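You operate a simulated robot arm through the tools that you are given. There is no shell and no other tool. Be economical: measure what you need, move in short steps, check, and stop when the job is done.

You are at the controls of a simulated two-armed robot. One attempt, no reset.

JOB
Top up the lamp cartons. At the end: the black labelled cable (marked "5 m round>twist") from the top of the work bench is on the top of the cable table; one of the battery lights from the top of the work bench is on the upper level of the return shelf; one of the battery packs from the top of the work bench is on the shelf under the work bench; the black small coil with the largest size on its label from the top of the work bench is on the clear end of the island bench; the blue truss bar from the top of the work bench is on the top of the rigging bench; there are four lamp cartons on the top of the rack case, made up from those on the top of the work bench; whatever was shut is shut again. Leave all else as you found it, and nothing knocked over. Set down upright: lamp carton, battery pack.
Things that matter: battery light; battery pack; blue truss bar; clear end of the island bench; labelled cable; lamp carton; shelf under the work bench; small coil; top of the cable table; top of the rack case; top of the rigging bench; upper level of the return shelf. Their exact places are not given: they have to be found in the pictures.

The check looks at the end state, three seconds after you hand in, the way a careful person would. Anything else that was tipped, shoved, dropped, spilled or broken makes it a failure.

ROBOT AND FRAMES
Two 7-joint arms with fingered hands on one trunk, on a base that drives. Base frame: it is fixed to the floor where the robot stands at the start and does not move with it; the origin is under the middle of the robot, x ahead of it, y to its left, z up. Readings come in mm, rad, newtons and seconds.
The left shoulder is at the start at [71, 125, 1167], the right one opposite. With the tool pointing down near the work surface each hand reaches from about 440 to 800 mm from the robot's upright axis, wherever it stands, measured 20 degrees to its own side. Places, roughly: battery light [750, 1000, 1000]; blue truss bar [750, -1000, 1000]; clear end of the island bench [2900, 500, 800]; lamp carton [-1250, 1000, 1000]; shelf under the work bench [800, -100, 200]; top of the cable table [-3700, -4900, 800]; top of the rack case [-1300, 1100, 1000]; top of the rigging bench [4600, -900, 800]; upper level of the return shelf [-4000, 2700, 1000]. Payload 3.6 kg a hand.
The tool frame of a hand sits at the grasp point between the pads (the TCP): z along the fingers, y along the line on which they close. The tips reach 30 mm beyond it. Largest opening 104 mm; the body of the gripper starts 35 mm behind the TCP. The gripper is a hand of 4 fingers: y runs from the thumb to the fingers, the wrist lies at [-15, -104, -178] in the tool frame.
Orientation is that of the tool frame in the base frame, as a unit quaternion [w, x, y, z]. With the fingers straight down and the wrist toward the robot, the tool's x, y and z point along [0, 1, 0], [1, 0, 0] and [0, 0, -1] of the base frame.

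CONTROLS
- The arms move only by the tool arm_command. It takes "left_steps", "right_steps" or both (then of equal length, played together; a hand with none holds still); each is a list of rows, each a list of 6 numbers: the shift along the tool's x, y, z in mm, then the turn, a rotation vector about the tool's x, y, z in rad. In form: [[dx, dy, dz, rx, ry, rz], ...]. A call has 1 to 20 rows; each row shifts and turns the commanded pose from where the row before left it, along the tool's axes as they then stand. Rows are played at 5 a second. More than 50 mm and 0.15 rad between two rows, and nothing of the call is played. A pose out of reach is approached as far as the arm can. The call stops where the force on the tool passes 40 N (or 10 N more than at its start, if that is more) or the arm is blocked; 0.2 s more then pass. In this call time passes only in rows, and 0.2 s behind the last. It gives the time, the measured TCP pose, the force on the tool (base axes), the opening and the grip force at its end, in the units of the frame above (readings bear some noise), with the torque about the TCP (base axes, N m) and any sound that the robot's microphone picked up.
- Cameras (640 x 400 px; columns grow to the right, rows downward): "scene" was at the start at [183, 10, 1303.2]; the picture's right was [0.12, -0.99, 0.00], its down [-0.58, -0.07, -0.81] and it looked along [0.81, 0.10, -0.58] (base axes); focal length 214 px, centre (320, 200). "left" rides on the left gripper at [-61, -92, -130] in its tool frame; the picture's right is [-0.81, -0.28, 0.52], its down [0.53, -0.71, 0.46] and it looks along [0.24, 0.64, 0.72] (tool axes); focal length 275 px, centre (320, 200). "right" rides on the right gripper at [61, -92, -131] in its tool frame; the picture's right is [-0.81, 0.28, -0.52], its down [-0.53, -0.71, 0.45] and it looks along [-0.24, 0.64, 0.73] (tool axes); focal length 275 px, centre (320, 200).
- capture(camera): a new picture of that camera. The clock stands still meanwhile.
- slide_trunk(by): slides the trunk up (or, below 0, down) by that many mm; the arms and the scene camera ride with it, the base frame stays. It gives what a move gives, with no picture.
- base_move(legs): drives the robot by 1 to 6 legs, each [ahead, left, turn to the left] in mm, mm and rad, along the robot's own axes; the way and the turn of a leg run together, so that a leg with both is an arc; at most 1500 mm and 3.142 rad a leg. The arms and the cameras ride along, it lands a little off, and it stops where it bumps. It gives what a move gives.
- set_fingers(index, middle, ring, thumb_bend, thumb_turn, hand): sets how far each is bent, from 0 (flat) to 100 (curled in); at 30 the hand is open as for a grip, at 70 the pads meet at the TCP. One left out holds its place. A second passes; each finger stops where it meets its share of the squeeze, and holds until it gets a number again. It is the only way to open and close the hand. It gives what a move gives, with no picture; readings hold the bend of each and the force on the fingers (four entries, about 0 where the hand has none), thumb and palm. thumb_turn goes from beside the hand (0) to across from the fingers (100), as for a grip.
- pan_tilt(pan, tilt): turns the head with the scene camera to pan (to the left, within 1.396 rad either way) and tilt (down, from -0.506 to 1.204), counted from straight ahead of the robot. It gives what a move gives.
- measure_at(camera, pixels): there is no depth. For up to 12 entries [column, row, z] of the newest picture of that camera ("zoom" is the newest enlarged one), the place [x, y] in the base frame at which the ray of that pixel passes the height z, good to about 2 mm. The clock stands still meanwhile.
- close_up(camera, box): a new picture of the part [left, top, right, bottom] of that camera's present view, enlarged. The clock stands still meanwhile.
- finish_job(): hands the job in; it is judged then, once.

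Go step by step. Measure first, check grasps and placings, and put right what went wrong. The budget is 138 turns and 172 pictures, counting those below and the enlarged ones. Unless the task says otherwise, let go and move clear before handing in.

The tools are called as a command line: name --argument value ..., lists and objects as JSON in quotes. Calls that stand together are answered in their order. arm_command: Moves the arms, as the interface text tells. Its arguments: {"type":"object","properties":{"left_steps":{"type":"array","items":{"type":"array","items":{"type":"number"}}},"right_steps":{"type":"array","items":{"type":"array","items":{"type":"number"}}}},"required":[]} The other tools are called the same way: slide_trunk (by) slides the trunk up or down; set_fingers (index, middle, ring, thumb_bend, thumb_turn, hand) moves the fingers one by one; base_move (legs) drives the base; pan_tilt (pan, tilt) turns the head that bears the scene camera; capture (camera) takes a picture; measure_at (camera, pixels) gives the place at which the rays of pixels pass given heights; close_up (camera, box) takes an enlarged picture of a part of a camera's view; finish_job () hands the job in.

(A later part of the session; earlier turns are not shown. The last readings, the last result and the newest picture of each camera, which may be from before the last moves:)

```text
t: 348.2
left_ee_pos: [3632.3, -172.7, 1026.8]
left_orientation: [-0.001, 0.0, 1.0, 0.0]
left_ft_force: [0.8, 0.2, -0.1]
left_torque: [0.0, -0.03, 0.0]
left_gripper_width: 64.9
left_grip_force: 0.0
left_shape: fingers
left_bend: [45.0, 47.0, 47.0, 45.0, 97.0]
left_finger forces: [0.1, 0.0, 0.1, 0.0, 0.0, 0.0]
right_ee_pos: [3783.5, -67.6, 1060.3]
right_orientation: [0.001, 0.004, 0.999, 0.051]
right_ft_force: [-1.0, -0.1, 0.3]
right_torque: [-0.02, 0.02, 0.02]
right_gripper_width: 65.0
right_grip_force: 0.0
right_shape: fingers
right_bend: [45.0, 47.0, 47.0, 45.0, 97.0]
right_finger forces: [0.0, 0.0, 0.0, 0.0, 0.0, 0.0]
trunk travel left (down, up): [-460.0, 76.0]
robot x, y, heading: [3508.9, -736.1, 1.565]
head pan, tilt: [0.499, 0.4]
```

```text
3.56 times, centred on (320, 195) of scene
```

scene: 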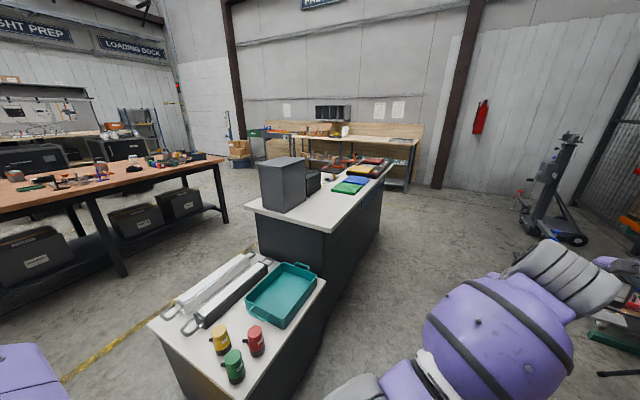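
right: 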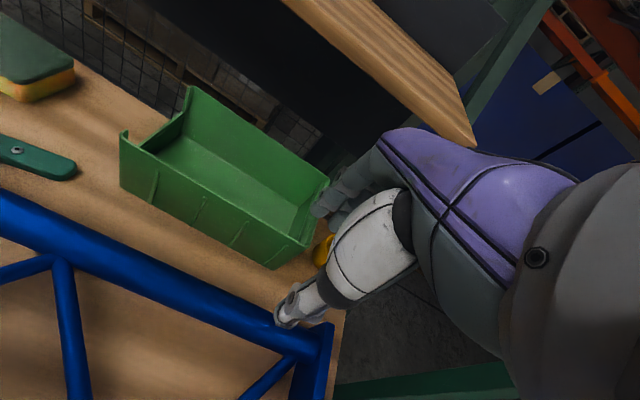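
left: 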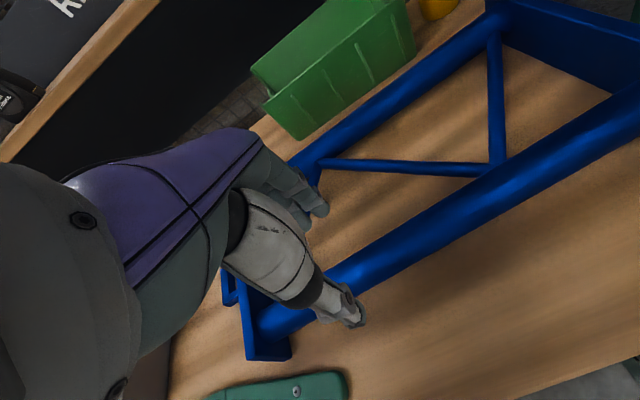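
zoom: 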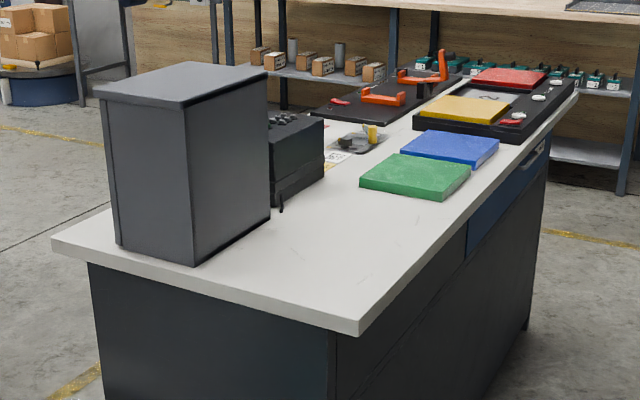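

The clear end is x≈2880–3080, y≈260–650 of the counter. Now I'll drive back around the bench's right end to its aisle side for the pack and the coil.

arm_command --left_steps '[[20, -20, -40, 0, 0, 0], [20, -20, -40, 0, 0, 0], [20, -20, -20, 0, 0, 0]]' --right_steps '[[-20, -30, -30, -0.05, 0, 0], [-20, -30, -30, -0.05, 0, 0], [-20, -30, -10, 0, 0, 0]]'

base_move --legs '[[0, 0, 1.57], [0, 1200, 0], [1500, 0, 0], [1500, 0, 0], [800, 0, 0]]'

base_move --legs '[[0, 0, 1.57], [0, 0, 1.57]]'

```text
t: 349.0
left_ee_pos: [3577.2, -215.0, 1111.4]
left_orientation: [-0.002, 0.001, 1.0, 0.0]
left_ft_force: [-0.5, 0.4, -0.7]
left_torque: [0.02, 0.02, 0.0]
left_gripper_width: 64.9
left_grip_force: 0.0
left_shape: fingers
left_bend: [45.0, 47.0, 47.0, 45.0, 97.0]
left_finger forces: [0.0, 0.0, 0.0, 0.2, 0.0, 0.0]
left hand out of reach, approached as far as the arm can: row 3
right_ee_pos: [3842.4, -170.8, 1113.7]
right_orientation: [0.002, 0.005, 0.995, 0.102]
right_ft_force: [0.4, 0.4, 0.7]
right_torque: [0.0, 0.04, -0.02]
right_gripper_width: 64.8
right_grip_force: 0.0
right_shape: fingers
right_bend: [45.0, 47.0, 47.0, 45.0, 97.0]
right_finger forces: [0.0, 0.0, 0.0, 0.0, 0.0, 0.0]
trunk travel left (down, up): [-460.0, 76.0]
robot x, y, heading: [3507.0, -736.3, 1.565]
head pan, tilt: [0.499, 0.4]
```

```text
t: 376.9
left_ee_pos: [-840.4, -1779.2, 1109.6]
left_orientation: [0.0, -0.692, 0.722, 0.0]
left_ft_force: [-0.4, 0.7, -1.2]
left_torque: [-0.04, 0.0, -0.02]
left_gripper_width: 64.8
left_grip_force: 0.1
left_shape: fingers
left_bend: [45.0, 47.0, 47.0, 45.0, 97.0]
left_finger forces: [0.1, 0.1, 0.1, 0.0, 0.1, 0.0]
right_ee_pos: [-875.0, -1512.5, 1114.8]
right_orientation: [-0.069, -0.686, 0.721, 0.073]
right_ft_force: [-0.7, -0.2, -0.3]
right_torque: [-0.04, 0.01, 0.03]
right_gripper_width: 65.1
right_grip_force: 0.1
right_shape: fingers
right_bend: [45.0, 47.0, 47.0, 45.0, 97.0]
right_finger forces: [0.0, 0.0, 0.0, 0.0, 0.0, 0.0]
trunk travel left (down, up): [-460.0, 76.0]
robot x, y, heading: [-319.8, -1868.7, 3.097]
head pan, tilt: [0.499, 0.4]
```

```text
t: 385.0
left_ee_pos: [202.4, -1935.8, 1109.7]
left_orientation: [0.0, 0.706, 0.708, -0.001]
left_ft_force: [0.1, 0.1, -0.5]
left_torque: [0.01, -0.02, 0.01]
left_gripper_width: 65.0
left_grip_force: 0.0
left_shape: fingers
left_bend: [45.0, 47.0, 47.0, 45.0, 97.0]
left_finger forces: [0.0, 0.0, 0.0, 0.0, 0.0, 0.1]
right_ee_pos: [248.0, -2200.2, 1114.1]
right_orientation: [0.071, 0.705, 0.702, 0.07]
right_ft_force: [0.0, 0.8, -0.5]
right_torque: [-0.04, -0.03, -0.03]
right_gripper_width: 64.8
right_grip_force: 0.0
right_shape: fingers
right_bend: [45.0, 47.0, 47.0, 45.0, 97.0]
right_finger forces: [0.0, 0.0, 0.1, 0.0, 0.0, 0.0]
trunk travel left (down, up): [-460.0, 76.0]
robot x, y, heading: [-321.2, -1869.4, -0.002]
head pan, tilt: [0.499, 0.4]
```

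I'm facing +x at (−321,−1869). I'll straighten the right hand, drive to y≈−80, and look at pack, coils and the shelf beneath.

arm_command --right_steps '[[0, 0, 0, 0.1, 0, 0], [0, 0, 0, 0.1, 0, 0]]'

base_move --legs '[[0, 1000, 0], [0, 790, 0]]'

pan_tilt --pan 0.0 --tilt 0.7

capture --camera "scene"

close_up --camera "scene" --box '[200, 80, 420, 210]'

```text
t: 385.6
left_ee_pos: [203.9, -1935.2, 1109.7]
left_orientation: [0.0, 0.706, 0.708, 0.0]
left_ft_force: [0.3, 0.1, 0.8]
left_torque: [-0.03, -0.01, -0.01]
left_gripper_width: 65.0
left_grip_force: 0.0
left_shape: fingers
left_bend: [45.0, 47.0, 47.0, 45.0, 97.0]
left_finger forces: [0.0, 0.0, 0.0, 0.1, 0.1, 0.0]
right_ee_pos: [248.7, -2200.6, 1112.9]
right_orientation: [0.0, 0.709, 0.705, -0.001]
right_ft_force: [-0.5, -0.6, -0.1]
right_torque: [0.0, -0.01, 0.02]
right_gripper_width: 64.6
right_grip_force: 0.1
right_shape: fingers
right_bend: [45.0, 47.0, 47.0, 45.0, 97.0]
right_finger forces: [0.1, 0.0, 0.1, 0.0, 0.0, 0.0]
trunk travel left (down, up): [-460.0, 76.0]
robot x, y, heading: [-322.5, -1867.6, 0.005]
head pan, tilt: [0.499, 0.4]
```

```text
t: 394.7
left_ee_pos: [216.0, -150.3, 1110.2]
left_orientation: [0.0, 0.712, 0.702, 0.0]
left_ft_force: [-0.1, 0.5, 0.3]
left_torque: [-0.04, 0.02, -0.02]
left_gripper_width: 65.1
left_grip_force: 0.0
left_shape: fingers
left_bend: [45.0, 47.0, 47.0, 45.0, 97.0]
left_finger forces: [0.0, 0.0, 0.0, 0.1, 0.0, 0.1]
right_ee_pos: [258.1, -414.5, 1114.0]
right_orientation: [0.001, 0.715, 0.699, 0.001]
right_ft_force: [-0.9, -0.7, 0.0]
right_torque: [-0.01, 0.02, -0.03]
right_gripper_width: 64.6
right_grip_force: 0.1
right_shape: fingers
right_bend: [45.0, 47.0, 47.0, 45.0, 97.0]
right_finger forces: [0.1, 0.1, 0.0, 0.1, 0.0, 0.0]
trunk travel left (down, up): [-460.0, 76.0]
robot x, y, heading: [-308.6, -73.5, -0.012]
head pan, tilt: [0.499, 0.4]
```

```text
t: 395.6
left_ee_pos: [215.4, -149.4, 1109.8]
left_orientation: [-0.001, 0.712, 0.702, 0.0]
left_ft_force: [-0.4, -0.3, 0.4]
left_torque: [0.03, 0.01, -0.01]
left_gripper_width: 65.1
left_grip_force: 0.1
left_shape: fingers
left_bend: [45.0, 47.0, 47.0, 45.0, 97.0]
left_finger forces: [0.1, 0.1, 0.1, 0.0, 0.1, 0.0]
right_ee_pos: [258.9, -415.1, 1112.9]
right_orientation: [0.0, 0.715, 0.699, -0.001]
right_ft_force: [1.5, 0.5, 0.9]
right_torque: [0.02, -0.01, -0.01]
right_gripper_width: 64.5
right_grip_force: 0.0
right_shape: fingers
right_bend: [45.0, 47.0, 47.0, 45.0, 97.0]
right_finger forces: [0.1, 0.0, 0.1, 0.0, 0.0, 0.0]
trunk travel left (down, up): [-460.0, 76.0]
robot x, y, heading: [-302.9, -72.4, -0.013]
head pan, tilt: [0.0, 0.7]
```

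```text
28 pictures are left
```

scene: 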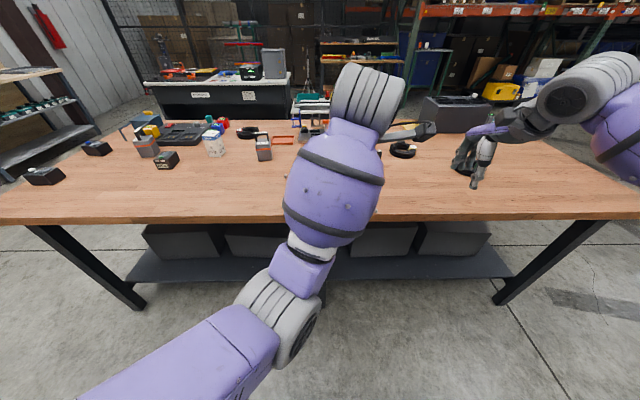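

```text
2.91 times, centred on (310, 145) of scene
```

zoom: 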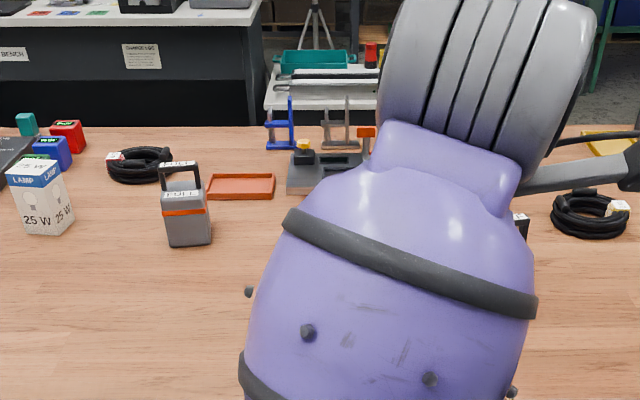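

I'll move the left arm aside, measure the lower shelf, and enlarge the fourth coil's tag and the HALF pack.

arm_command --left_steps '[[45, 0, 0, 0, 0, 0], [45, 0, 0, 0, 0, 0], [45, 0, 0, 0, 0, 0], [45, 0, 0, 0, 0, 0], [45, 0, 0, 0, 0, 0], [45, 0, 0, 0, 0, 0]]'

measure_at --camera "scene" --pixels '[[128, 283, 200], [512, 277, 200], [420, 278, 200], [420, 257, 200], [355, 256, 200], [490, 252, 200], [140, 310, 0], [500, 305, 0], [420, 278, 150], [420, 278, 250], [360, 227, 350], [487, 222, 350]]'

close_up --camera "scene" --box '[225, 115, 285, 155]'

close_up --camera "scene" --box '[300, 110, 500, 235]'

```text
t: 397.0
left_ee_pos: [224.2, 119.8, 1106.2]
left_orientation: [-0.001, 0.712, 0.702, -0.001]
left_ft_force: [-0.5, 0.3, -0.2]
left_torque: [-0.01, 0.03, 0.04]
left_gripper_width: 65.1
left_grip_force: 0.1
left_shape: fingers
left_bend: [45.0, 47.0, 47.0, 45.0, 97.0]
left_finger forces: [0.0, 0.1, 0.0, 0.0, 0.1, 0.1]
left hand out of reach, approached as far as the arm can: row 1
right_ee_pos: [258.8, -415.3, 1113.7]
right_orientation: [0.001, 0.714, 0.7, 0.001]
right_ft_force: [0.3, -0.6, 0.5]
right_torque: [-0.02, 0.02, 0.02]
right_gripper_width: 64.7
right_grip_force: 0.1
right_shape: fingers
right_bend: [45.0, 47.0, 47.0, 45.0, 97.0]
right_finger forces: [0.0, 0.1, 0.1, 0.1, 0.0, 0.0]
trunk travel left (down, up): [-460.0, 76.0]
robot x, y, heading: [-306.4, -76.8, -0.016]
head pan, tilt: [0.0, 0.7]
```

```text
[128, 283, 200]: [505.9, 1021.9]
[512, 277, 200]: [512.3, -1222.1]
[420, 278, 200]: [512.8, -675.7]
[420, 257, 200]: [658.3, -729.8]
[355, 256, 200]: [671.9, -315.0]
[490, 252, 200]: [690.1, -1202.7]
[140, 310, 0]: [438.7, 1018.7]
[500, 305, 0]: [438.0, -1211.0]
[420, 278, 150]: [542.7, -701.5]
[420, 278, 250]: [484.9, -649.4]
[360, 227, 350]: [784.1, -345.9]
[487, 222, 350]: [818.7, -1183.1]
```

```text
10.00 times, centred on (255, 135) of scene
```

zoom: 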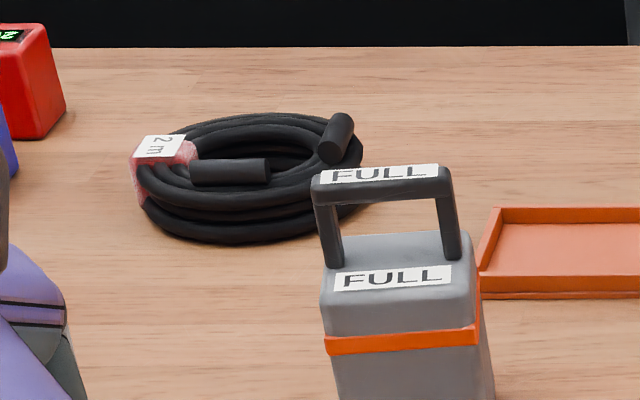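

```text
3.20 times, centred on (400, 172) of scene
```

zoom: 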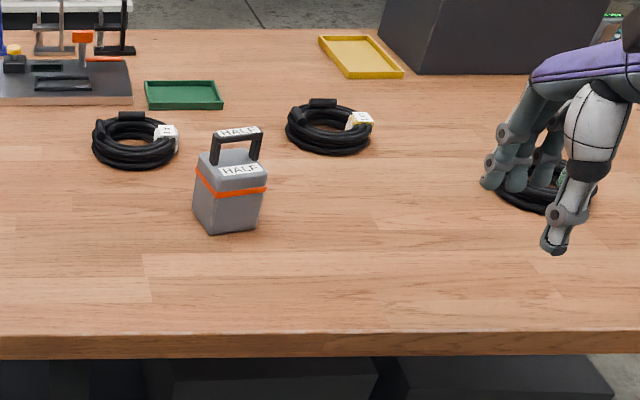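

The fourth tag is 2 m, so the white-tagged 4 m coil is the one. Now measure the HALF pack, its handle, and the 4 m coil.

measure_at --camera "zoom" --pixels '[[207, 234, 854], [262, 227, 854], [194, 206, 854], [199, 166, 930], [267, 174, 930], [216, 137, 970], [261, 130, 970], [216, 160, 935], [255, 156, 935], [135, 140, 866], [92, 140, 866], [180, 140, 866]]'

measure_at --camera "zoom" --pixels '[[135, 115, 866], [135, 168, 862], [172, 135, 870], [216, 137, 990], [261, 130, 990], [210, 180, 930], [210, 180, 920], [266, 185, 920]]'

```text
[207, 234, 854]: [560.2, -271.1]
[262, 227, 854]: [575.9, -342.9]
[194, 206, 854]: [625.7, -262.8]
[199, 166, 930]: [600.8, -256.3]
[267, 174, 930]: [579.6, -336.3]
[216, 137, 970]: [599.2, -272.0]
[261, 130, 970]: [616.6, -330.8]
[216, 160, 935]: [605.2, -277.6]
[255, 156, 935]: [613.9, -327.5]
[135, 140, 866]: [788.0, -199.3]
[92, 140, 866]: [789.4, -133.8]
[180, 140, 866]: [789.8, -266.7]
```

```text
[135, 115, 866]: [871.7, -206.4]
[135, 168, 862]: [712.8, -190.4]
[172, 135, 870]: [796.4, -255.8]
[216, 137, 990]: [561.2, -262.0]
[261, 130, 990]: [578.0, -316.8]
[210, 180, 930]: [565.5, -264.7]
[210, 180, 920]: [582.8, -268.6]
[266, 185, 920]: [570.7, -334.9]
```

Pack centre (603,−300), yaw +0.22, handle bar top ≈972. I'll drive 245 mm ahead, bring the right hand above the handle and check.

base_move --legs '[[245, 0, 0.015]]'

arm_command --right_steps '[[40, 33, 0, 0, 0, 0], [40, 33, 0, 0, 0, 0], [40, 33, 0, 0, 0, -0.115], [0, 0, 30, 0, 0, -0.115], [0, 0, 30, 0, 0, 0], [0, 0, 30, 0, 0, 0]]'

capture --camera "right"

```text
t: 398.8
left_ee_pos: [466.8, 122.7, 1107.9]
left_orientation: [0.001, 0.708, 0.707, -0.001]
left_ft_force: [-0.3, 0.7, -0.7]
left_torque: [0.0, 0.02, -0.01]
left_gripper_width: 64.8
left_grip_force: 0.1
left_shape: fingers
left_bend: [45.0, 47.0, 47.0, 45.0, 97.0]
left_finger forces: [0.1, 0.1, 0.0, 0.0, 0.1, 0.1]
right_ee_pos: [508.1, -409.6, 1113.8]
right_orientation: [0.001, 0.71, 0.704, 0.0]
right_ft_force: [0.0, 0.8, 0.5]
right_torque: [-0.01, 0.02, 0.02]
right_gripper_width: 64.9
right_grip_force: 0.0
right_shape: fingers
right_bend: [45.0, 47.0, 47.0, 45.0, 97.0]
right_finger forces: [0.0, 0.0, 0.0, 0.1, 0.0, 0.0]
trunk travel left (down, up): [-460.0, 76.0]
robot x, y, heading: [-62.2, -76.1, -0.002]
head pan, tilt: [0.0, 0.7]
```

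```text
refused: row 1 steps farther than a row can; nothing moved
```

```text
24 pictures are left
```

right: 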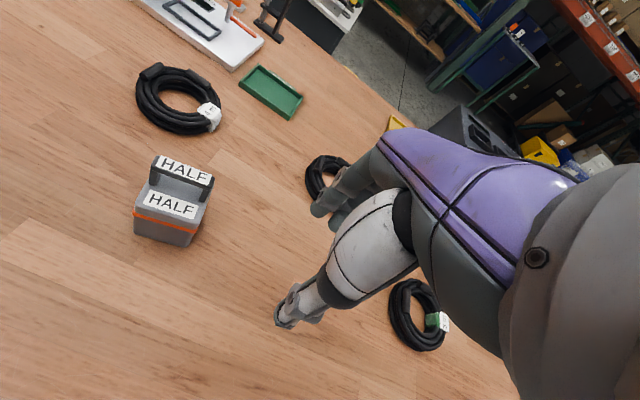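

The step was slightly too long. I'll measure the handle from this view and move with shorter steps.

measure_at --camera "right" --pixels '[[156, 162, 972], [213, 180, 972], [185, 172, 972], [148, 188, 930], [205, 205, 930], [137, 235, 854], [190, 247, 854]]'

arm_command --right_steps '[[28, 24, 0, 0, 0, 0], [28, 24, 0, 0, 0, 0], [28, 24, 0, 0, 0, 0], [24, 24, 0, 0, 0, -0.11], [0, 0, 30, 0, 0, -0.11], [0, 0, 30, 0, 0, 0], [0, 0, 20, 0, 0, 0]]'

capture --camera "right"

```text
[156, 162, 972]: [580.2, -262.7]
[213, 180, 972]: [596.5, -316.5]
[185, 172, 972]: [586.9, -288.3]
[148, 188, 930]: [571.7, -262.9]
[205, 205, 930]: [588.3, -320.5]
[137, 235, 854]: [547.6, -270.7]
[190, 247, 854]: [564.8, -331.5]
```

```text
t: 400.4
left_ee_pos: [468.3, 121.2, 1107.1]
left_orientation: [0.0, 0.708, 0.706, 0.0]
left_ft_force: [0.2, 0.9, 0.5]
left_torque: [-0.01, -0.01, 0.02]
left_gripper_width: 65.0
left_grip_force: 0.0
left_shape: fingers
left_bend: [45.0, 47.0, 47.0, 45.0, 97.0]
left_finger forces: [0.0, 0.1, 0.0, 0.0, 0.0, 0.1]
right_ee_pos: [603.5, -306.0, 1033.4]
right_orientation: [0.001, 0.629, 0.777, 0.0]
right_ft_force: [-0.2, -0.4, -0.2]
right_torque: [0.02, 0.01, -0.03]
right_gripper_width: 64.8
right_grip_force: 0.1
right_shape: fingers
right_bend: [45.0, 47.0, 47.0, 45.0, 97.0]
right_finger forces: [0.1, 0.1, 0.0, 0.0, 0.0, 0.0]
trunk travel left (down, up): [-460.0, 76.0]
robot x, y, heading: [-58.5, -81.5, -0.004]
head pan, tilt: [0.0, 0.7]
```

```text
23 pictures are left
```

right: 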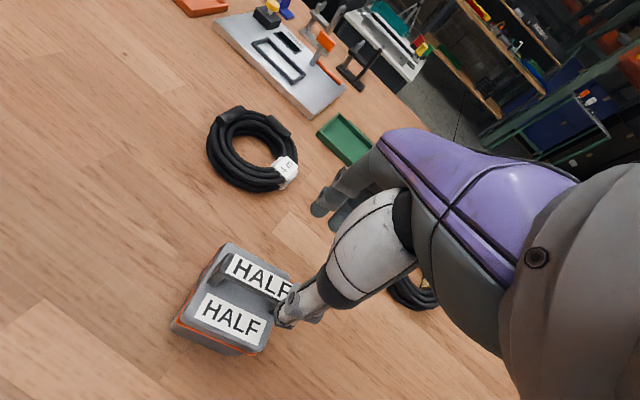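

I'll re-measure the handle from this closer view.

measure_at --camera "right" --pixels '[[228, 262, 972], [292, 292, 972], [222, 275, 965], [262, 270, 972], [200, 295, 930], [265, 330, 930], [225, 244, 930], [292, 275, 930]]'

```text
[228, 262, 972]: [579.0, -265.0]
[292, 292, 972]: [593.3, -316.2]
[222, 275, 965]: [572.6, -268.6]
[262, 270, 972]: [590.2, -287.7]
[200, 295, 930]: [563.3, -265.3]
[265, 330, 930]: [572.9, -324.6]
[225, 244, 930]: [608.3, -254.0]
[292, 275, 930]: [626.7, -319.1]
```

Handle centre is (588,−291), yaw 0.27. I'll correct, lower to z≈967 and close on the bar, then lift slightly.

arm_command --right_steps '[[17.9, -12.1, 0, 0, 0, 0], [0, 0, 30, 0, 0, -0.06], [0, 0, 22, 0, 0, 0], [0, 0, 13, 0, 0, 0]]'

set_fingers --hand "right" --index 80 --middle 80 --ring 80 --thumb_bend 75

arm_command --right_steps '[[0, 0, -20, 0, 0, 0], [0, 0, -30, 0, 0, 0]]'

capture --camera "right"

```text
t: 401.4
left_ee_pos: [465.8, 124.5, 1109.9]
left_orientation: [0.001, 0.708, 0.706, 0.001]
left_ft_force: [-0.8, 0.6, 0.0]
left_torque: [0.01, -0.03, 0.01]
left_gripper_width: 64.9
left_grip_force: 0.1
left_shape: fingers
left_bend: [45.0, 47.0, 47.0, 45.0, 97.0]
left_finger forces: [0.0, 0.0, 0.0, 0.0, 0.0, 0.0]
right_ee_pos: [589.1, -288.7, 975.4]
right_orientation: [0.004, 0.605, 0.796, 0.004]
right_ft_force: [1.9, 0.8, 18.0]
right_torque: [-0.19, 0.72, 0.01]
right_gripper_width: 66.3
right_grip_force: 10.0
right_shape: fingers
right_bend: [45.0, 47.0, 47.0, 45.0, 98.0]
right_finger forces: [0.0, 0.1, 0.0, 0.1, 19.4, 0.0]
trunk travel left (down, up): [-460.0, 76.0]
robot x, y, heading: [-62.8, -77.8, -0.002]
head pan, tilt: [0.0, 0.7]
```

```text
t: 402.4
left_ee_pos: [466.3, 122.7, 1107.8]
left_orientation: [0.0, 0.708, 0.706, 0.0]
left_ft_force: [-0.3, 0.6, 0.8]
left_torque: [0.01, 0.01, 0.01]
left_gripper_width: 65.2
left_grip_force: 0.2
left_shape: fingers
left_bend: [45.0, 47.0, 47.0, 45.0, 97.0]
left_finger forces: [0.1, 0.1, 0.0, 0.0, 0.1, 0.0]
right_ee_pos: [588.1, -287.2, 973.8]
right_orientation: [0.003, 0.606, 0.796, 0.002]
right_ft_force: [5.9, -0.2, 28.0]
right_torque: [-0.21, 0.78, 0.02]
right_gripper_width: 49.9
right_grip_force: 26.4
right_shape: fingers
right_bend: [77.0, 78.0, 80.0, 44.0, 96.0]
right_finger forces: [10.5, 11.1, 0.1, 0.0, 30.4, 0.0]
trunk travel left (down, up): [-460.0, 76.0]
robot x, y, heading: [-61.3, -77.9, -0.005]
head pan, tilt: [0.0, 0.7]
```

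```text
t: 403.0
left_ee_pos: [467.6, 122.6, 1107.3]
left_orientation: [-0.001, 0.707, 0.707, -0.001]
left_ft_force: [0.2, 0.8, 1.4]
left_torque: [0.0, 0.02, -0.01]
left_gripper_width: 65.1
left_grip_force: 0.1
left_shape: fingers
left_bend: [45.0, 47.0, 47.0, 45.0, 97.0]
left_finger forces: [0.0, 0.0, 0.0, 0.1, 0.0, 0.0]
right_ee_pos: [586.9, -290.5, 1016.4]
right_orientation: [-0.001, 0.606, 0.796, -0.004]
right_ft_force: [0.2, -1.2, -8.5]
right_torque: [0.02, -0.17, -0.04]
right_gripper_width: 14.8
right_grip_force: 7.9
right_shape: fingers
right_bend: [79.0, 79.0, 80.0, 54.0, 96.0]
right_finger forces: [6.6, 1.8, 1.0, 0.0, 7.3, 0.1]
trunk travel left (down, up): [-460.0, 76.0]
robot x, y, heading: [-63.1, -77.5, -0.004]
head pan, tilt: [0.0, 0.7]
```

```text
22 pictures are left
```

right: 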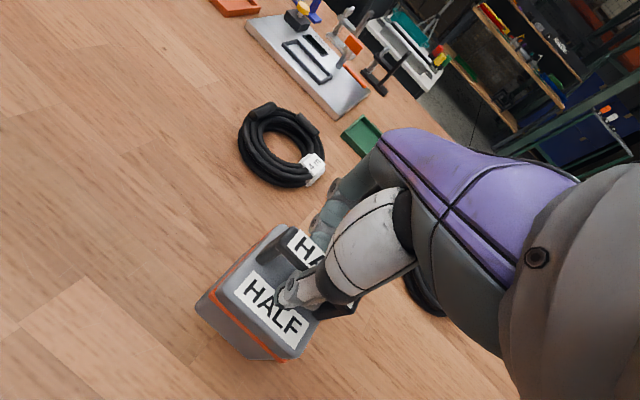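

The HALF pack is off the bench, hanging from its handle (8.5 N). I'll firm the grip, raise it, back away from the bench, and lower the trunk and hands to shelf height.

set_fingers --hand "right" --index 90 --middle 90 --ring 90 --thumb_bend 88

arm_command --right_steps '[[0, 0, -30, 0, 0, 0], [0, 0, -30, 0, 0, 0]]'

base_move --legs '[[-400, 0, 0]]'

slide_trunk --by -440

arm_command --left_steps '[[0, 0, 38, 0, 0, 0], [0, 0, 38, 0, 0, 0], [0, 0, 38, 0, 0, 0], [0, 0, 38, 0, 0, 0], [0, 0, 38, 0, 0, 0], [0, 0, 0, 0, 0, 0]]' --right_steps '[[0, 0, 40, 0, 0, 0], [0, 0, 40, 0, 0, 0], [0, 0, 40, 0, 0, 0], [0, 0, 40, 0, 0, 0], [0, 0, 40, 0, 0, 0], [0, 0, 40, 0, 0, 0]]'

pan_tilt --pan -0.2 --tilt 0.4

capture --camera "scene"

```text
t: 404.0
left_ee_pos: [469.2, 122.1, 1108.0]
left_orientation: [-0.001, 0.708, 0.706, 0.0]
left_ft_force: [0.1, 0.2, -0.2]
left_torque: [0.0, -0.01, -0.04]
left_gripper_width: 65.2
left_grip_force: 0.0
left_shape: fingers
left_bend: [45.0, 47.0, 47.0, 45.0, 97.0]
left_finger forces: [0.0, 0.0, 0.0, 0.1, 0.0, 0.0]
right_ee_pos: [587.7, -289.2, 1020.0]
right_orientation: [0.001, 0.605, 0.796, 0.0]
right_ft_force: [-0.3, -0.7, -8.3]
right_torque: [0.01, 0.03, -0.02]
right_gripper_width: 0.0
right_grip_force: 23.6
right_shape: fingers
right_bend: [81.0, 85.0, 90.0, 76.0, 92.0]
right_finger forces: [11.1, 17.4, 0.0, 0.1, 18.8, 0.0]
trunk travel left (down, up): [-460.0, 76.0]
robot x, y, heading: [-61.6, -76.4, -0.003]
head pan, tilt: [0.0, 0.7]
```

```text
t: 404.6
left_ee_pos: [467.1, 123.2, 1106.8]
left_orientation: [0.001, 0.708, 0.706, -0.001]
left_ft_force: [0.1, 0.1, -0.7]
left_torque: [-0.01, 0.03, 0.0]
left_gripper_width: 65.0
left_grip_force: 0.0
left_shape: fingers
left_bend: [45.0, 47.0, 47.0, 45.0, 97.0]
left_finger forces: [0.0, 0.0, 0.1, 0.0, 0.0, 0.0]
right_ee_pos: [589.4, -290.6, 1079.2]
right_orientation: [0.001, 0.605, 0.796, -0.001]
right_ft_force: [-0.9, -0.6, -8.2]
right_torque: [-0.01, -0.03, -0.01]
right_gripper_width: 0.1
right_grip_force: 27.5
right_shape: fingers
right_bend: [81.0, 85.0, 90.0, 76.0, 92.0]
right_finger forces: [11.2, 17.7, 0.0, 0.0, 26.6, 0.0]
trunk travel left (down, up): [-460.0, 76.0]
robot x, y, heading: [-58.5, -76.4, -0.003]
head pan, tilt: [0.0, 0.7]
```

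```text
t: 407.1
left_ee_pos: [67.8, 121.5, 1107.4]
left_orientation: [0.0, 0.71, 0.705, -0.001]
left_ft_force: [-1.2, -0.3, 0.2]
left_torque: [-0.02, -0.02, 0.01]
left_gripper_width: 64.7
left_grip_force: 0.1
left_shape: fingers
left_bend: [45.0, 47.0, 47.0, 45.0, 97.0]
left_finger forces: [0.0, 0.0, 0.0, 0.0, 0.1, 0.0]
right_ee_pos: [186.9, -290.1, 1078.3]
right_orientation: [0.0, 0.607, 0.795, -0.001]
right_ft_force: [0.6, -0.6, -7.5]
right_torque: [-0.01, 0.0, 0.01]
right_gripper_width: 0.4
right_grip_force: 27.6
right_shape: fingers
right_bend: [81.0, 85.0, 90.0, 76.0, 92.0]
right_finger forces: [11.0, 16.9, 0.0, 0.0, 26.5, 0.0]
trunk travel left (down, up): [-460.0, 76.0]
robot x, y, heading: [-460.6, -71.4, -0.014]
head pan, tilt: [0.0, 0.7]
```

```text
refused: -440 is not a number from -400 to 400
```

```text
t: 408.5
left_ee_pos: [68.3, 120.9, 916.9]
left_orientation: [-0.001, 0.709, 0.705, 0.0]
left_ft_force: [0.0, 0.2, -0.3]
left_torque: [-0.01, -0.02, 0.0]
left_gripper_width: 64.8
left_grip_force: 0.1
left_shape: fingers
left_bend: [45.0, 47.0, 47.0, 45.0, 97.0]
left_finger forces: [0.1, 0.0, 0.1, 0.0, 0.0, 0.0]
right_ee_pos: [188.5, -290.9, 837.5]
right_orientation: [0.001, 0.608, 0.794, 0.0]
right_ft_force: [-0.2, 0.0, -8.8]
right_torque: [-0.02, -0.02, -0.02]
right_gripper_width: 0.3
right_grip_force: 27.1
right_shape: fingers
right_bend: [81.0, 85.0, 90.0, 77.0, 92.0]
right_finger forces: [10.8, 16.8, 0.0, 0.0, 26.5, 0.1]
trunk travel left (down, up): [-460.0, 76.0]
robot x, y, heading: [-462.3, -75.0, -0.002]
head pan, tilt: [0.0, 0.7]
```

```text
t: 409.3
left_ee_pos: [68.5, 121.0, 917.1]
left_orientation: [-0.001, 0.71, 0.704, -0.001]
left_ft_force: [0.4, 0.0, 0.3]
left_torque: [0.0, 0.0, -0.01]
left_gripper_width: 65.0
left_grip_force: 0.1
left_shape: fingers
left_bend: [45.0, 47.0, 47.0, 45.0, 97.0]
left_finger forces: [0.1, 0.0, 0.0, 0.0, 0.0, 0.0]
right_ee_pos: [188.4, -291.8, 838.8]
right_orientation: [0.0, 0.606, 0.795, 0.0]
right_ft_force: [0.7, 0.9, -8.4]
right_torque: [-0.01, 0.02, 0.0]
right_gripper_width: 0.2
right_grip_force: 27.5
right_shape: fingers
right_bend: [81.0, 85.0, 90.0, 77.0, 92.0]
right_finger forces: [10.9, 16.7, 0.1, 0.0, 26.5, 0.1]
trunk travel left (down, up): [-460.0, 76.0]
robot x, y, heading: [-458.6, -75.8, -0.005]
head pan, tilt: [-0.201, 0.4]
```

```text
21 pictures are left
```

scene: 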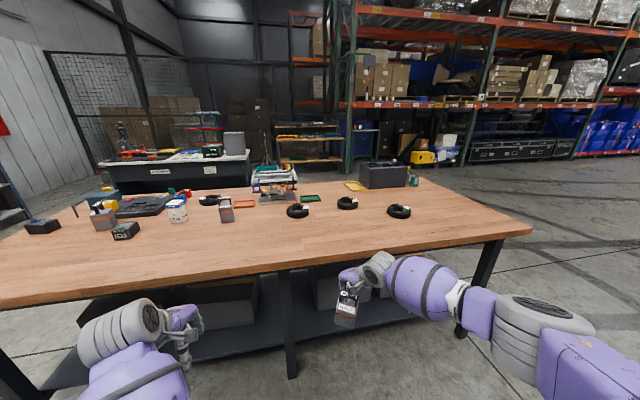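

The trunk command is limited to 400 mm. I'll lower 400 and then look at the shelf before driving in.

slide_trunk --by -400

pan_tilt --pan -0.2 --tilt 0.45

capture --camera "scene"

```text
t: 413.1
left_ee_pos: [67.4, 122.1, 517.5]
left_orientation: [0.0, 0.709, 0.705, -0.001]
left_ft_force: [0.4, -0.8, 0.0]
left_torque: [-0.02, 0.04, 0.0]
left_gripper_width: 65.0
left_grip_force: 0.1
left_shape: fingers
left_bend: [45.0, 47.0, 47.0, 45.0, 97.0]
left_finger forces: [0.1, 0.1, 0.0, 0.0, 0.0, 0.0]
right_ee_pos: [188.6, -290.5, 438.8]
right_orientation: [0.0, 0.606, 0.795, 0.0]
right_ft_force: [0.0, -0.2, -7.4]
right_torque: [0.01, -0.02, 0.02]
right_gripper_width: 0.3
right_grip_force: 26.3
right_shape: fingers
right_bend: [81.0, 85.0, 90.0, 77.0, 92.0]
right_finger forces: [10.7, 16.8, 0.1, 0.0, 26.5, 0.0]
trunk travel left (down, up): [-60.0, 476.0]
robot x, y, heading: [-462.6, -77.4, -0.009]
head pan, tilt: [-0.201, 0.4]
```

```text
t: 413.8
left_ee_pos: [67.1, 121.7, 517.0]
left_orientation: [-0.001, 0.71, 0.704, 0.0]
left_ft_force: [-0.1, 0.3, 0.5]
left_torque: [-0.02, 0.0, -0.03]
left_gripper_width: 64.8
left_grip_force: 0.1
left_shape: fingers
left_bend: [45.0, 47.0, 47.0, 45.0, 97.0]
left_finger forces: [0.0, 0.0, 0.0, 0.1, 0.0, 0.0]
right_ee_pos: [187.3, -290.7, 438.6]
right_orientation: [0.001, 0.607, 0.795, -0.001]
right_ft_force: [0.1, 0.1, -7.7]
right_torque: [-0.04, 0.03, 0.03]
right_gripper_width: 0.3
right_grip_force: 27.0
right_shape: fingers
right_bend: [81.0, 85.0, 90.0, 77.0, 92.0]
right_finger forces: [10.7, 16.8, 0.0, 0.0, 26.5, 0.1]
trunk travel left (down, up): [-60.0, 476.0]
robot x, y, heading: [-465.5, -72.7, -0.01]
head pan, tilt: [-0.201, 0.45]
```

```text
20 pictures are left
```

scene: 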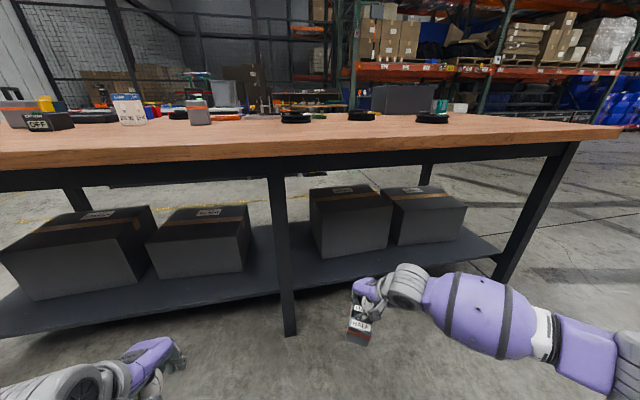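

I can see the shelf well. I'll get its height by comparing the front edge with the earlier view, and the box fronts.

measure_at --camera "scene" --pixels '[[345, 285, 150], [345, 285, 200], [345, 285, 250], [498, 253, 200], [498, 253, 250], [325, 260, 200], [325, 260, 250], [388, 250, 200], [388, 250, 250], [284, 337, 0], [362, 345, 310]]'

```text
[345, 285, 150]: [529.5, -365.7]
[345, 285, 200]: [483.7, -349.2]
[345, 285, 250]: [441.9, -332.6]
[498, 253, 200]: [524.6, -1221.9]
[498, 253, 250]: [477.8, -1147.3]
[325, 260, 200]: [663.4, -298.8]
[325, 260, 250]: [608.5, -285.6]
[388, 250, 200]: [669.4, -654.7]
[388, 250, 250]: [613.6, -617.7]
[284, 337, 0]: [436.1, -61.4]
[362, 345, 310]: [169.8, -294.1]
```

Shelf is z≈200, box fronts x≈663, apron bottom ≈655. I'll lower both hands a bit more, then drive in 392 mm under the apron.

arm_command --left_steps '[[0, 0, 40, 0, 0, 0], [0, 0, 40, 0, 0, 0]]' --right_steps '[[0, 0, 36, 0, 0, 0], [0, 0, 36, 0, 0, 0]]'

base_move --legs '[[392, 0, 0.008]]'

capture --camera "right"

```text
t: 414.4
left_ee_pos: [68.5, 121.9, 437.1]
left_orientation: [-0.001, 0.71, 0.705, 0.0]
left_ft_force: [0.1, -0.2, 0.5]
left_torque: [-0.02, -0.02, 0.01]
left_gripper_width: 65.1
left_grip_force: 0.0
left_shape: fingers
left_bend: [45.0, 47.0, 47.0, 45.0, 97.0]
left_finger forces: [0.0, 0.1, 0.0, 0.0, 0.0, 0.0]
right_ee_pos: [187.0, -291.7, 365.3]
right_orientation: [0.0, 0.606, 0.795, 0.0]
right_ft_force: [0.3, 0.0, -8.7]
right_torque: [0.0, 0.02, -0.01]
right_gripper_width: 0.2
right_grip_force: 26.9
right_shape: fingers
right_bend: [81.0, 85.0, 90.0, 77.0, 91.0]
right_finger forces: [10.4, 17.0, 0.0, 0.0, 26.2, 0.0]
trunk travel left (down, up): [-60.0, 476.0]
robot x, y, heading: [-462.0, -73.6, -0.01]
head pan, tilt: [-0.201, 0.45]
```

```text
t: 416.9
left_ee_pos: [460.9, 130.3, 438.3]
left_orientation: [-0.001, 0.703, 0.711, -0.001]
left_ft_force: [0.1, 0.3, 0.4]
left_torque: [0.01, 0.0, 0.0]
left_gripper_width: 64.9
left_grip_force: 0.0
left_shape: fingers
left_bend: [45.0, 47.0, 47.0, 45.0, 97.0]
left_finger forces: [0.0, 0.1, 0.0, 0.0, 0.0, 0.1]
right_ee_pos: [586.0, -281.2, 366.6]
right_orientation: [0.001, 0.601, 0.8, 0.0]
right_ft_force: [-0.8, -0.6, -8.3]
right_torque: [-0.01, -0.03, -0.01]
right_gripper_width: 0.5
right_grip_force: 26.7
right_shape: fingers
right_bend: [81.0, 85.0, 90.0, 77.0, 91.0]
right_finger forces: [10.8, 16.4, 0.1, 0.1, 26.2, 0.0]
trunk travel left (down, up): [-60.0, 476.0]
robot x, y, heading: [-66.3, -73.1, 0.011]
head pan, tilt: [-0.201, 0.45]
```

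```text
19 pictures are left
```

right: 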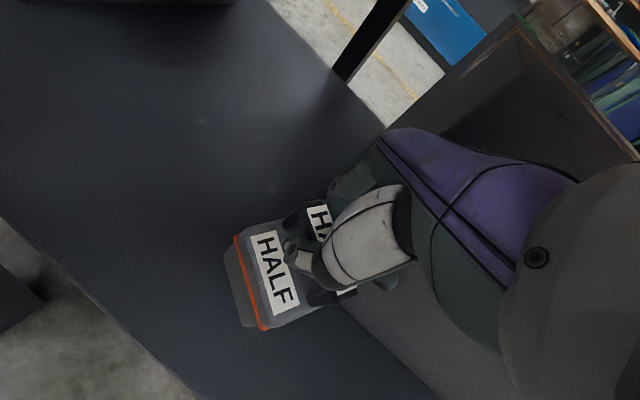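

The pack is over the shelf, clear of the box at right. I'll shift 35 mm left for more room and lower to contact.

arm_command --right_steps '[[33, 10, 0, 0, 0, 0], [0, 0, 12, 0, 0, 0], [0, 0, 10, 0, 0, 0], [0, 0, 6, 0, 0, 0], [0, 0, 5, 0, 0, 0], [0, 0, 4, 0, 0, 0]]'

capture --camera "right"

```text
t: 418.3
left_ee_pos: [460.5, 130.6, 439.3]
left_orientation: [0.0, 0.703, 0.711, 0.0]
left_ft_force: [0.0, 0.5, -0.9]
left_torque: [0.0, 0.0, 0.02]
left_gripper_width: 65.0
left_grip_force: 0.0
left_shape: fingers
left_bend: [45.0, 47.0, 47.0, 45.0, 97.0]
left_finger forces: [0.1, 0.1, 0.0, 0.0, 0.1, 0.0]
right_ee_pos: [588.2, -245.5, 331.6]
right_orientation: [0.003, 0.6, 0.8, 0.003]
right_ft_force: [6.5, 2.3, 14.4]
right_torque: [0.02, 0.31, -0.02]
right_gripper_width: 2.3
right_grip_force: 26.1
right_shape: fingers
right_bend: [81.0, 87.0, 90.0, 81.0, 90.0]
right_finger forces: [12.0, 16.8, 0.0, 0.0, 22.4, 0.0]
trunk travel left (down, up): [-60.0, 476.0]
robot x, y, heading: [-68.2, -72.6, 0.006]
head pan, tilt: [-0.201, 0.45]
```

```text
18 pictures are left
```

right: 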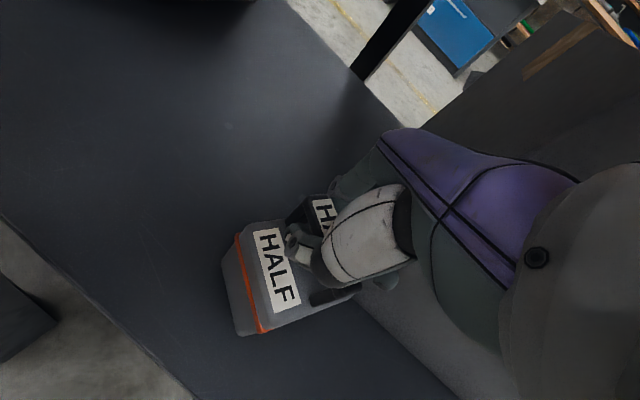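

The pack stands on the shelf (≈22 N net contact). I'll open the hand, rise, and check it stays upright.

arm_command --right_steps '[[0, 0, -3, 0, 0, 0]]'

set_fingers --hand "right" --index 45 --middle 45 --ring 45 --thumb_bend 42

arm_command --right_steps '[[0, 0, -15, 0, 0, 0], [0, 0, -20, 0, 0, 0], [0, 0, -15, 0, 0, 0]]'

capture --camera "right"

```text
t: 418.7
left_ee_pos: [461.2, 130.6, 438.4]
left_orientation: [0.0, 0.704, 0.711, 0.0]
left_ft_force: [0.5, 0.3, 0.7]
left_torque: [0.02, 0.03, 0.02]
left_gripper_width: 64.9
left_grip_force: 0.1
left_shape: fingers
left_bend: [45.0, 47.0, 47.0, 45.0, 97.0]
left_finger forces: [0.0, 0.0, 0.0, 0.1, 0.1, 0.0]
right_ee_pos: [587.2, -247.4, 331.0]
right_orientation: [0.001, 0.6, 0.8, -0.002]
right_ft_force: [4.7, 0.8, 8.2]
right_torque: [0.01, 0.21, -0.04]
right_gripper_width: 2.1
right_grip_force: 26.5
right_shape: fingers
right_bend: [81.0, 87.0, 90.0, 81.0, 90.0]
right_finger forces: [12.2, 16.5, 0.0, 0.0, 23.3, 0.0]
trunk travel left (down, up): [-60.0, 476.0]
robot x, y, heading: [-63.1, -76.7, 0.012]
head pan, tilt: [-0.201, 0.45]
```

```text
t: 419.7
left_ee_pos: [460.1, 131.5, 440.6]
left_orientation: [0.0, 0.703, 0.711, 0.0]
left_ft_force: [0.3, -0.4, -0.2]
left_torque: [-0.01, -0.01, -0.01]
left_gripper_width: 64.9
left_grip_force: 0.0
left_shape: fingers
left_bend: [45.0, 47.0, 47.0, 45.0, 97.0]
left_finger forces: [0.0, 0.0, 0.0, 0.0, 0.1, 0.0]
right_ee_pos: [587.1, -244.6, 335.1]
right_orientation: [0.003, 0.601, 0.8, 0.002]
right_ft_force: [1.7, 4.6, 32.1]
right_torque: [-0.12, 0.43, -0.01]
right_gripper_width: 67.7
right_grip_force: 16.2
right_shape: fingers
right_bend: [45.0, 47.0, 45.0, 43.0, 98.0]
right_finger forces: [0.1, 13.8, 0.0, 0.0, 18.8, 0.0]
trunk travel left (down, up): [-60.0, 476.0]
robot x, y, heading: [-63.5, -74.5, 0.011]
head pan, tilt: [-0.201, 0.45]
```

```text
t: 420.5
left_ee_pos: [460.8, 131.1, 436.9]
left_orientation: [0.0, 0.703, 0.711, 0.001]
left_ft_force: [0.5, -0.1, -0.2]
left_torque: [0.04, -0.03, 0.01]
left_gripper_width: 64.9
left_grip_force: 0.0
left_shape: fingers
left_bend: [45.0, 47.0, 47.0, 45.0, 97.0]
left_finger forces: [0.0, 0.1, 0.1, 0.0, 0.0, 0.0]
right_ee_pos: [586.8, -247.4, 379.9]
right_orientation: [0.0, 0.6, 0.8, -0.001]
right_ft_force: [-0.6, 0.1, -0.7]
right_torque: [0.0, -0.03, 0.01]
right_gripper_width: 69.0
right_grip_force: 0.0
right_shape: fingers
right_bend: [45.0, 45.0, 45.0, 42.0, 98.0]
right_finger forces: [0.0, 0.0, 0.0, 0.0, 0.0, 0.0]
trunk travel left (down, up): [-60.0, 476.0]
robot x, y, heading: [-65.5, -74.7, 0.012]
head pan, tilt: [-0.201, 0.45]
```

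```text
17 pictures are left
```

right: 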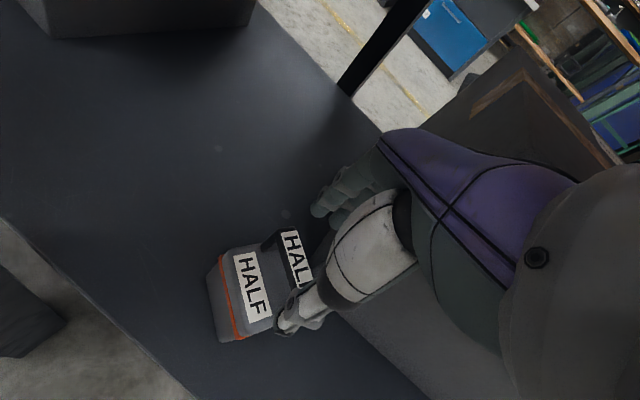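

The pack stands upright on the lower shelf. I'll back out, raise the trunk and hands, and return to the bench for the 4 m coil.

base_move --legs '[[-400, 0, -0.012]]'

slide_trunk --by 400

arm_command --left_steps '[[0, 0, -45, 0, 0, 0], [0, 0, -45, 0, 0, 0], [0, 0, -45, 0, 0, 0], [0, 0, -45, 0, 0, 0], [0, 0, -45, 0, 0, 0], [10, 0, -45, 0, 0, 0]]' --right_steps '[[0, 0, -45, 0, 0, 0.14], [0, 0, -45, 0, 0, 0.14], [0, 0, -45, 0, 0, 0], [0, 0, -45, 0, 0, 0], [0, 0, -45, 0, 0, 0], [0, 0, -45, 0, 0, 0]]'

base_move --legs '[[455, 25, 0]]'

set_fingers --hand "right" --index 100 --middle 32 --ring 100 --thumb_bend 32

capture --camera "right"

```text
t: 422.9
left_ee_pos: [66.8, 123.1, 438.2]
left_orientation: [0.0, 0.708, 0.707, 0.0]
left_ft_force: [-0.7, 0.4, -0.3]
left_torque: [0.04, -0.02, 0.03]
left_gripper_width: 65.2
left_grip_force: 0.1
left_shape: fingers
left_bend: [45.0, 47.0, 47.0, 45.0, 97.0]
left_finger forces: [0.0, 0.0, 0.0, 0.0, 0.0, 0.0]
right_ee_pos: [189.2, -255.1, 381.7]
right_orientation: [0.0, 0.605, 0.796, 0.0]
right_ft_force: [0.2, 0.3, 1.0]
right_torque: [0.03, -0.02, -0.02]
right_gripper_width: 68.6
right_grip_force: 0.0
right_shape: fingers
right_bend: [45.0, 45.0, 45.0, 42.0, 98.0]
right_finger forces: [0.1, 0.0, 0.1, 0.0, 0.0, 0.0]
trunk travel left (down, up): [-60.0, 476.0]
robot x, y, heading: [-458.2, -73.2, -0.004]
head pan, tilt: [-0.201, 0.45]
```

```text
t: 426.8
left_ee_pos: [67.4, 122.3, 837.1]
left_orientation: [-0.001, 0.707, 0.707, -0.001]
left_ft_force: [-0.1, 0.5, -0.5]
left_torque: [-0.02, 0.0, -0.01]
left_gripper_width: 65.2
left_grip_force: 0.0
left_shape: fingers
left_bend: [45.0, 47.0, 47.0, 45.0, 97.0]
left_finger forces: [0.0, 0.0, 0.0, 0.0, 0.0, 0.1]
right_ee_pos: [189.7, -255.8, 781.4]
right_orientation: [0.0, 0.605, 0.797, 0.0]
right_ft_force: [0.0, -0.2, -0.3]
right_torque: [-0.02, 0.0, -0.01]
right_gripper_width: 68.6
right_grip_force: 0.1
right_shape: fingers
right_bend: [45.0, 45.0, 45.0, 42.0, 98.0]
right_finger forces: [0.0, 0.1, 0.0, 0.0, 0.0, 0.0]
trunk travel left (down, up): [-460.0, 76.0]
robot x, y, heading: [-458.2, -75.1, -0.001]
head pan, tilt: [-0.201, 0.45]
```

```text
t: 428.2
left_ee_pos: [67.9, 129.0, 1107.7]
left_orientation: [-0.001, 0.708, 0.706, 0.0]
left_ft_force: [-0.2, 0.2, -0.7]
left_torque: [0.01, -0.01, -0.01]
left_gripper_width: 65.0
left_grip_force: 0.1
left_shape: fingers
left_bend: [45.0, 47.0, 47.0, 45.0, 97.0]
left_finger forces: [0.1, 0.0, 0.1, 0.0, 0.1, 0.1]
right_ee_pos: [187.3, -255.7, 1053.8]
right_orientation: [0.001, 0.71, 0.705, 0.001]
right_ft_force: [-0.3, 0.2, -0.1]
right_torque: [-0.01, -0.02, 0.02]
right_gripper_width: 69.1
right_grip_force: 0.0
right_shape: fingers
right_bend: [45.0, 45.0, 45.0, 42.0, 98.0]
right_finger forces: [0.1, 0.0, 0.0, 0.0, 0.0, 0.0]
trunk travel left (down, up): [-460.0, 76.0]
robot x, y, heading: [-459.7, -76.8, -0.007]
head pan, tilt: [-0.201, 0.45]
```

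```text
t: 430.9
left_ee_pos: [530.7, 156.7, 1108.1]
left_orientation: [0.0, 0.705, 0.709, 0.0]
left_ft_force: [-0.2, -0.7, 0.5]
left_torque: [0.03, -0.02, -0.02]
left_gripper_width: 65.2
left_grip_force: 0.0
left_shape: fingers
left_bend: [45.0, 47.0, 47.0, 45.0, 97.0]
left_finger forces: [0.0, 0.0, 0.0, 0.1, 0.1, 0.0]
right_ee_pos: [653.0, -226.6, 1053.5]
right_orientation: [0.0, 0.708, 0.706, -0.001]
right_ft_force: [0.9, -0.5, 0.2]
right_torque: [-0.03, -0.01, 0.01]
right_gripper_width: 69.0
right_grip_force: 0.1
right_shape: fingers
right_bend: [45.0, 45.0, 45.0, 42.0, 98.0]
right_finger forces: [0.1, 0.1, 0.0, 0.0, 0.0, 0.0]
trunk travel left (down, up): [-460.0, 76.0]
robot x, y, heading: [4.8, -49.2, 0.003]
head pan, tilt: [-0.201, 0.45]
```

```text
t: 431.9
left_ee_pos: [530.7, 157.8, 1107.7]
left_orientation: [0.0, 0.705, 0.709, 0.0]
left_ft_force: [0.5, 0.1, 0.3]
left_torque: [0.0, 0.01, 0.03]
left_gripper_width: 65.1
left_grip_force: 0.0
left_shape: fingers
left_bend: [45.0, 47.0, 47.0, 45.0, 97.0]
left_finger forces: [0.0, 0.1, 0.1, 0.0, 0.0, 0.0]
right_ee_pos: [654.5, -226.6, 1053.3]
right_orientation: [0.0, 0.708, 0.706, -0.001]
right_ft_force: [0.0, -0.1, 0.0]
right_torque: [0.0, 0.03, -0.03]
right_gripper_width: 64.4
right_grip_force: 0.1
right_shape: fingers
right_bend: [100.0, 32.0, 100.0, 32.0, 98.0]
right_finger forces: [0.0, 0.0, 0.0, 0.0, 0.0, 0.1]
trunk travel left (down, up): [-460.0, 76.0]
robot x, y, heading: [0.0, -53.9, 0.008]
head pan, tilt: [-0.201, 0.45]
```

```text
16 pictures are left
```

right: 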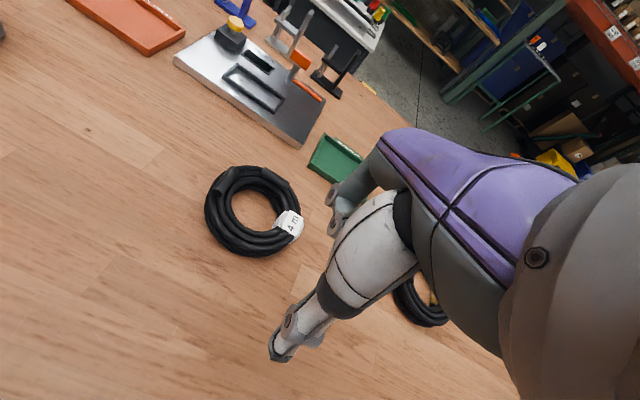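

Good view of the 4 m coil (outer 205–302 × 165–257, hole 232–278 × 187–232). I'll measure it.

measure_at --camera "right" --pixels '[[206, 205, 872], [300, 225, 872], [258, 166, 872], [248, 256, 872], [232, 205, 880], [278, 210, 880], [258, 187, 880], [250, 232, 880], [255, 210, 870], [218, 240, 872]]'

```text
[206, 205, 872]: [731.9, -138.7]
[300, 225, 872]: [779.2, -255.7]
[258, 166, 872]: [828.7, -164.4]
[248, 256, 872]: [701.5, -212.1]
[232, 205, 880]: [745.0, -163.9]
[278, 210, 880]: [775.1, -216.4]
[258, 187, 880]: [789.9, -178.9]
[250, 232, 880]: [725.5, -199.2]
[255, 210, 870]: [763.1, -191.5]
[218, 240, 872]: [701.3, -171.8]
```

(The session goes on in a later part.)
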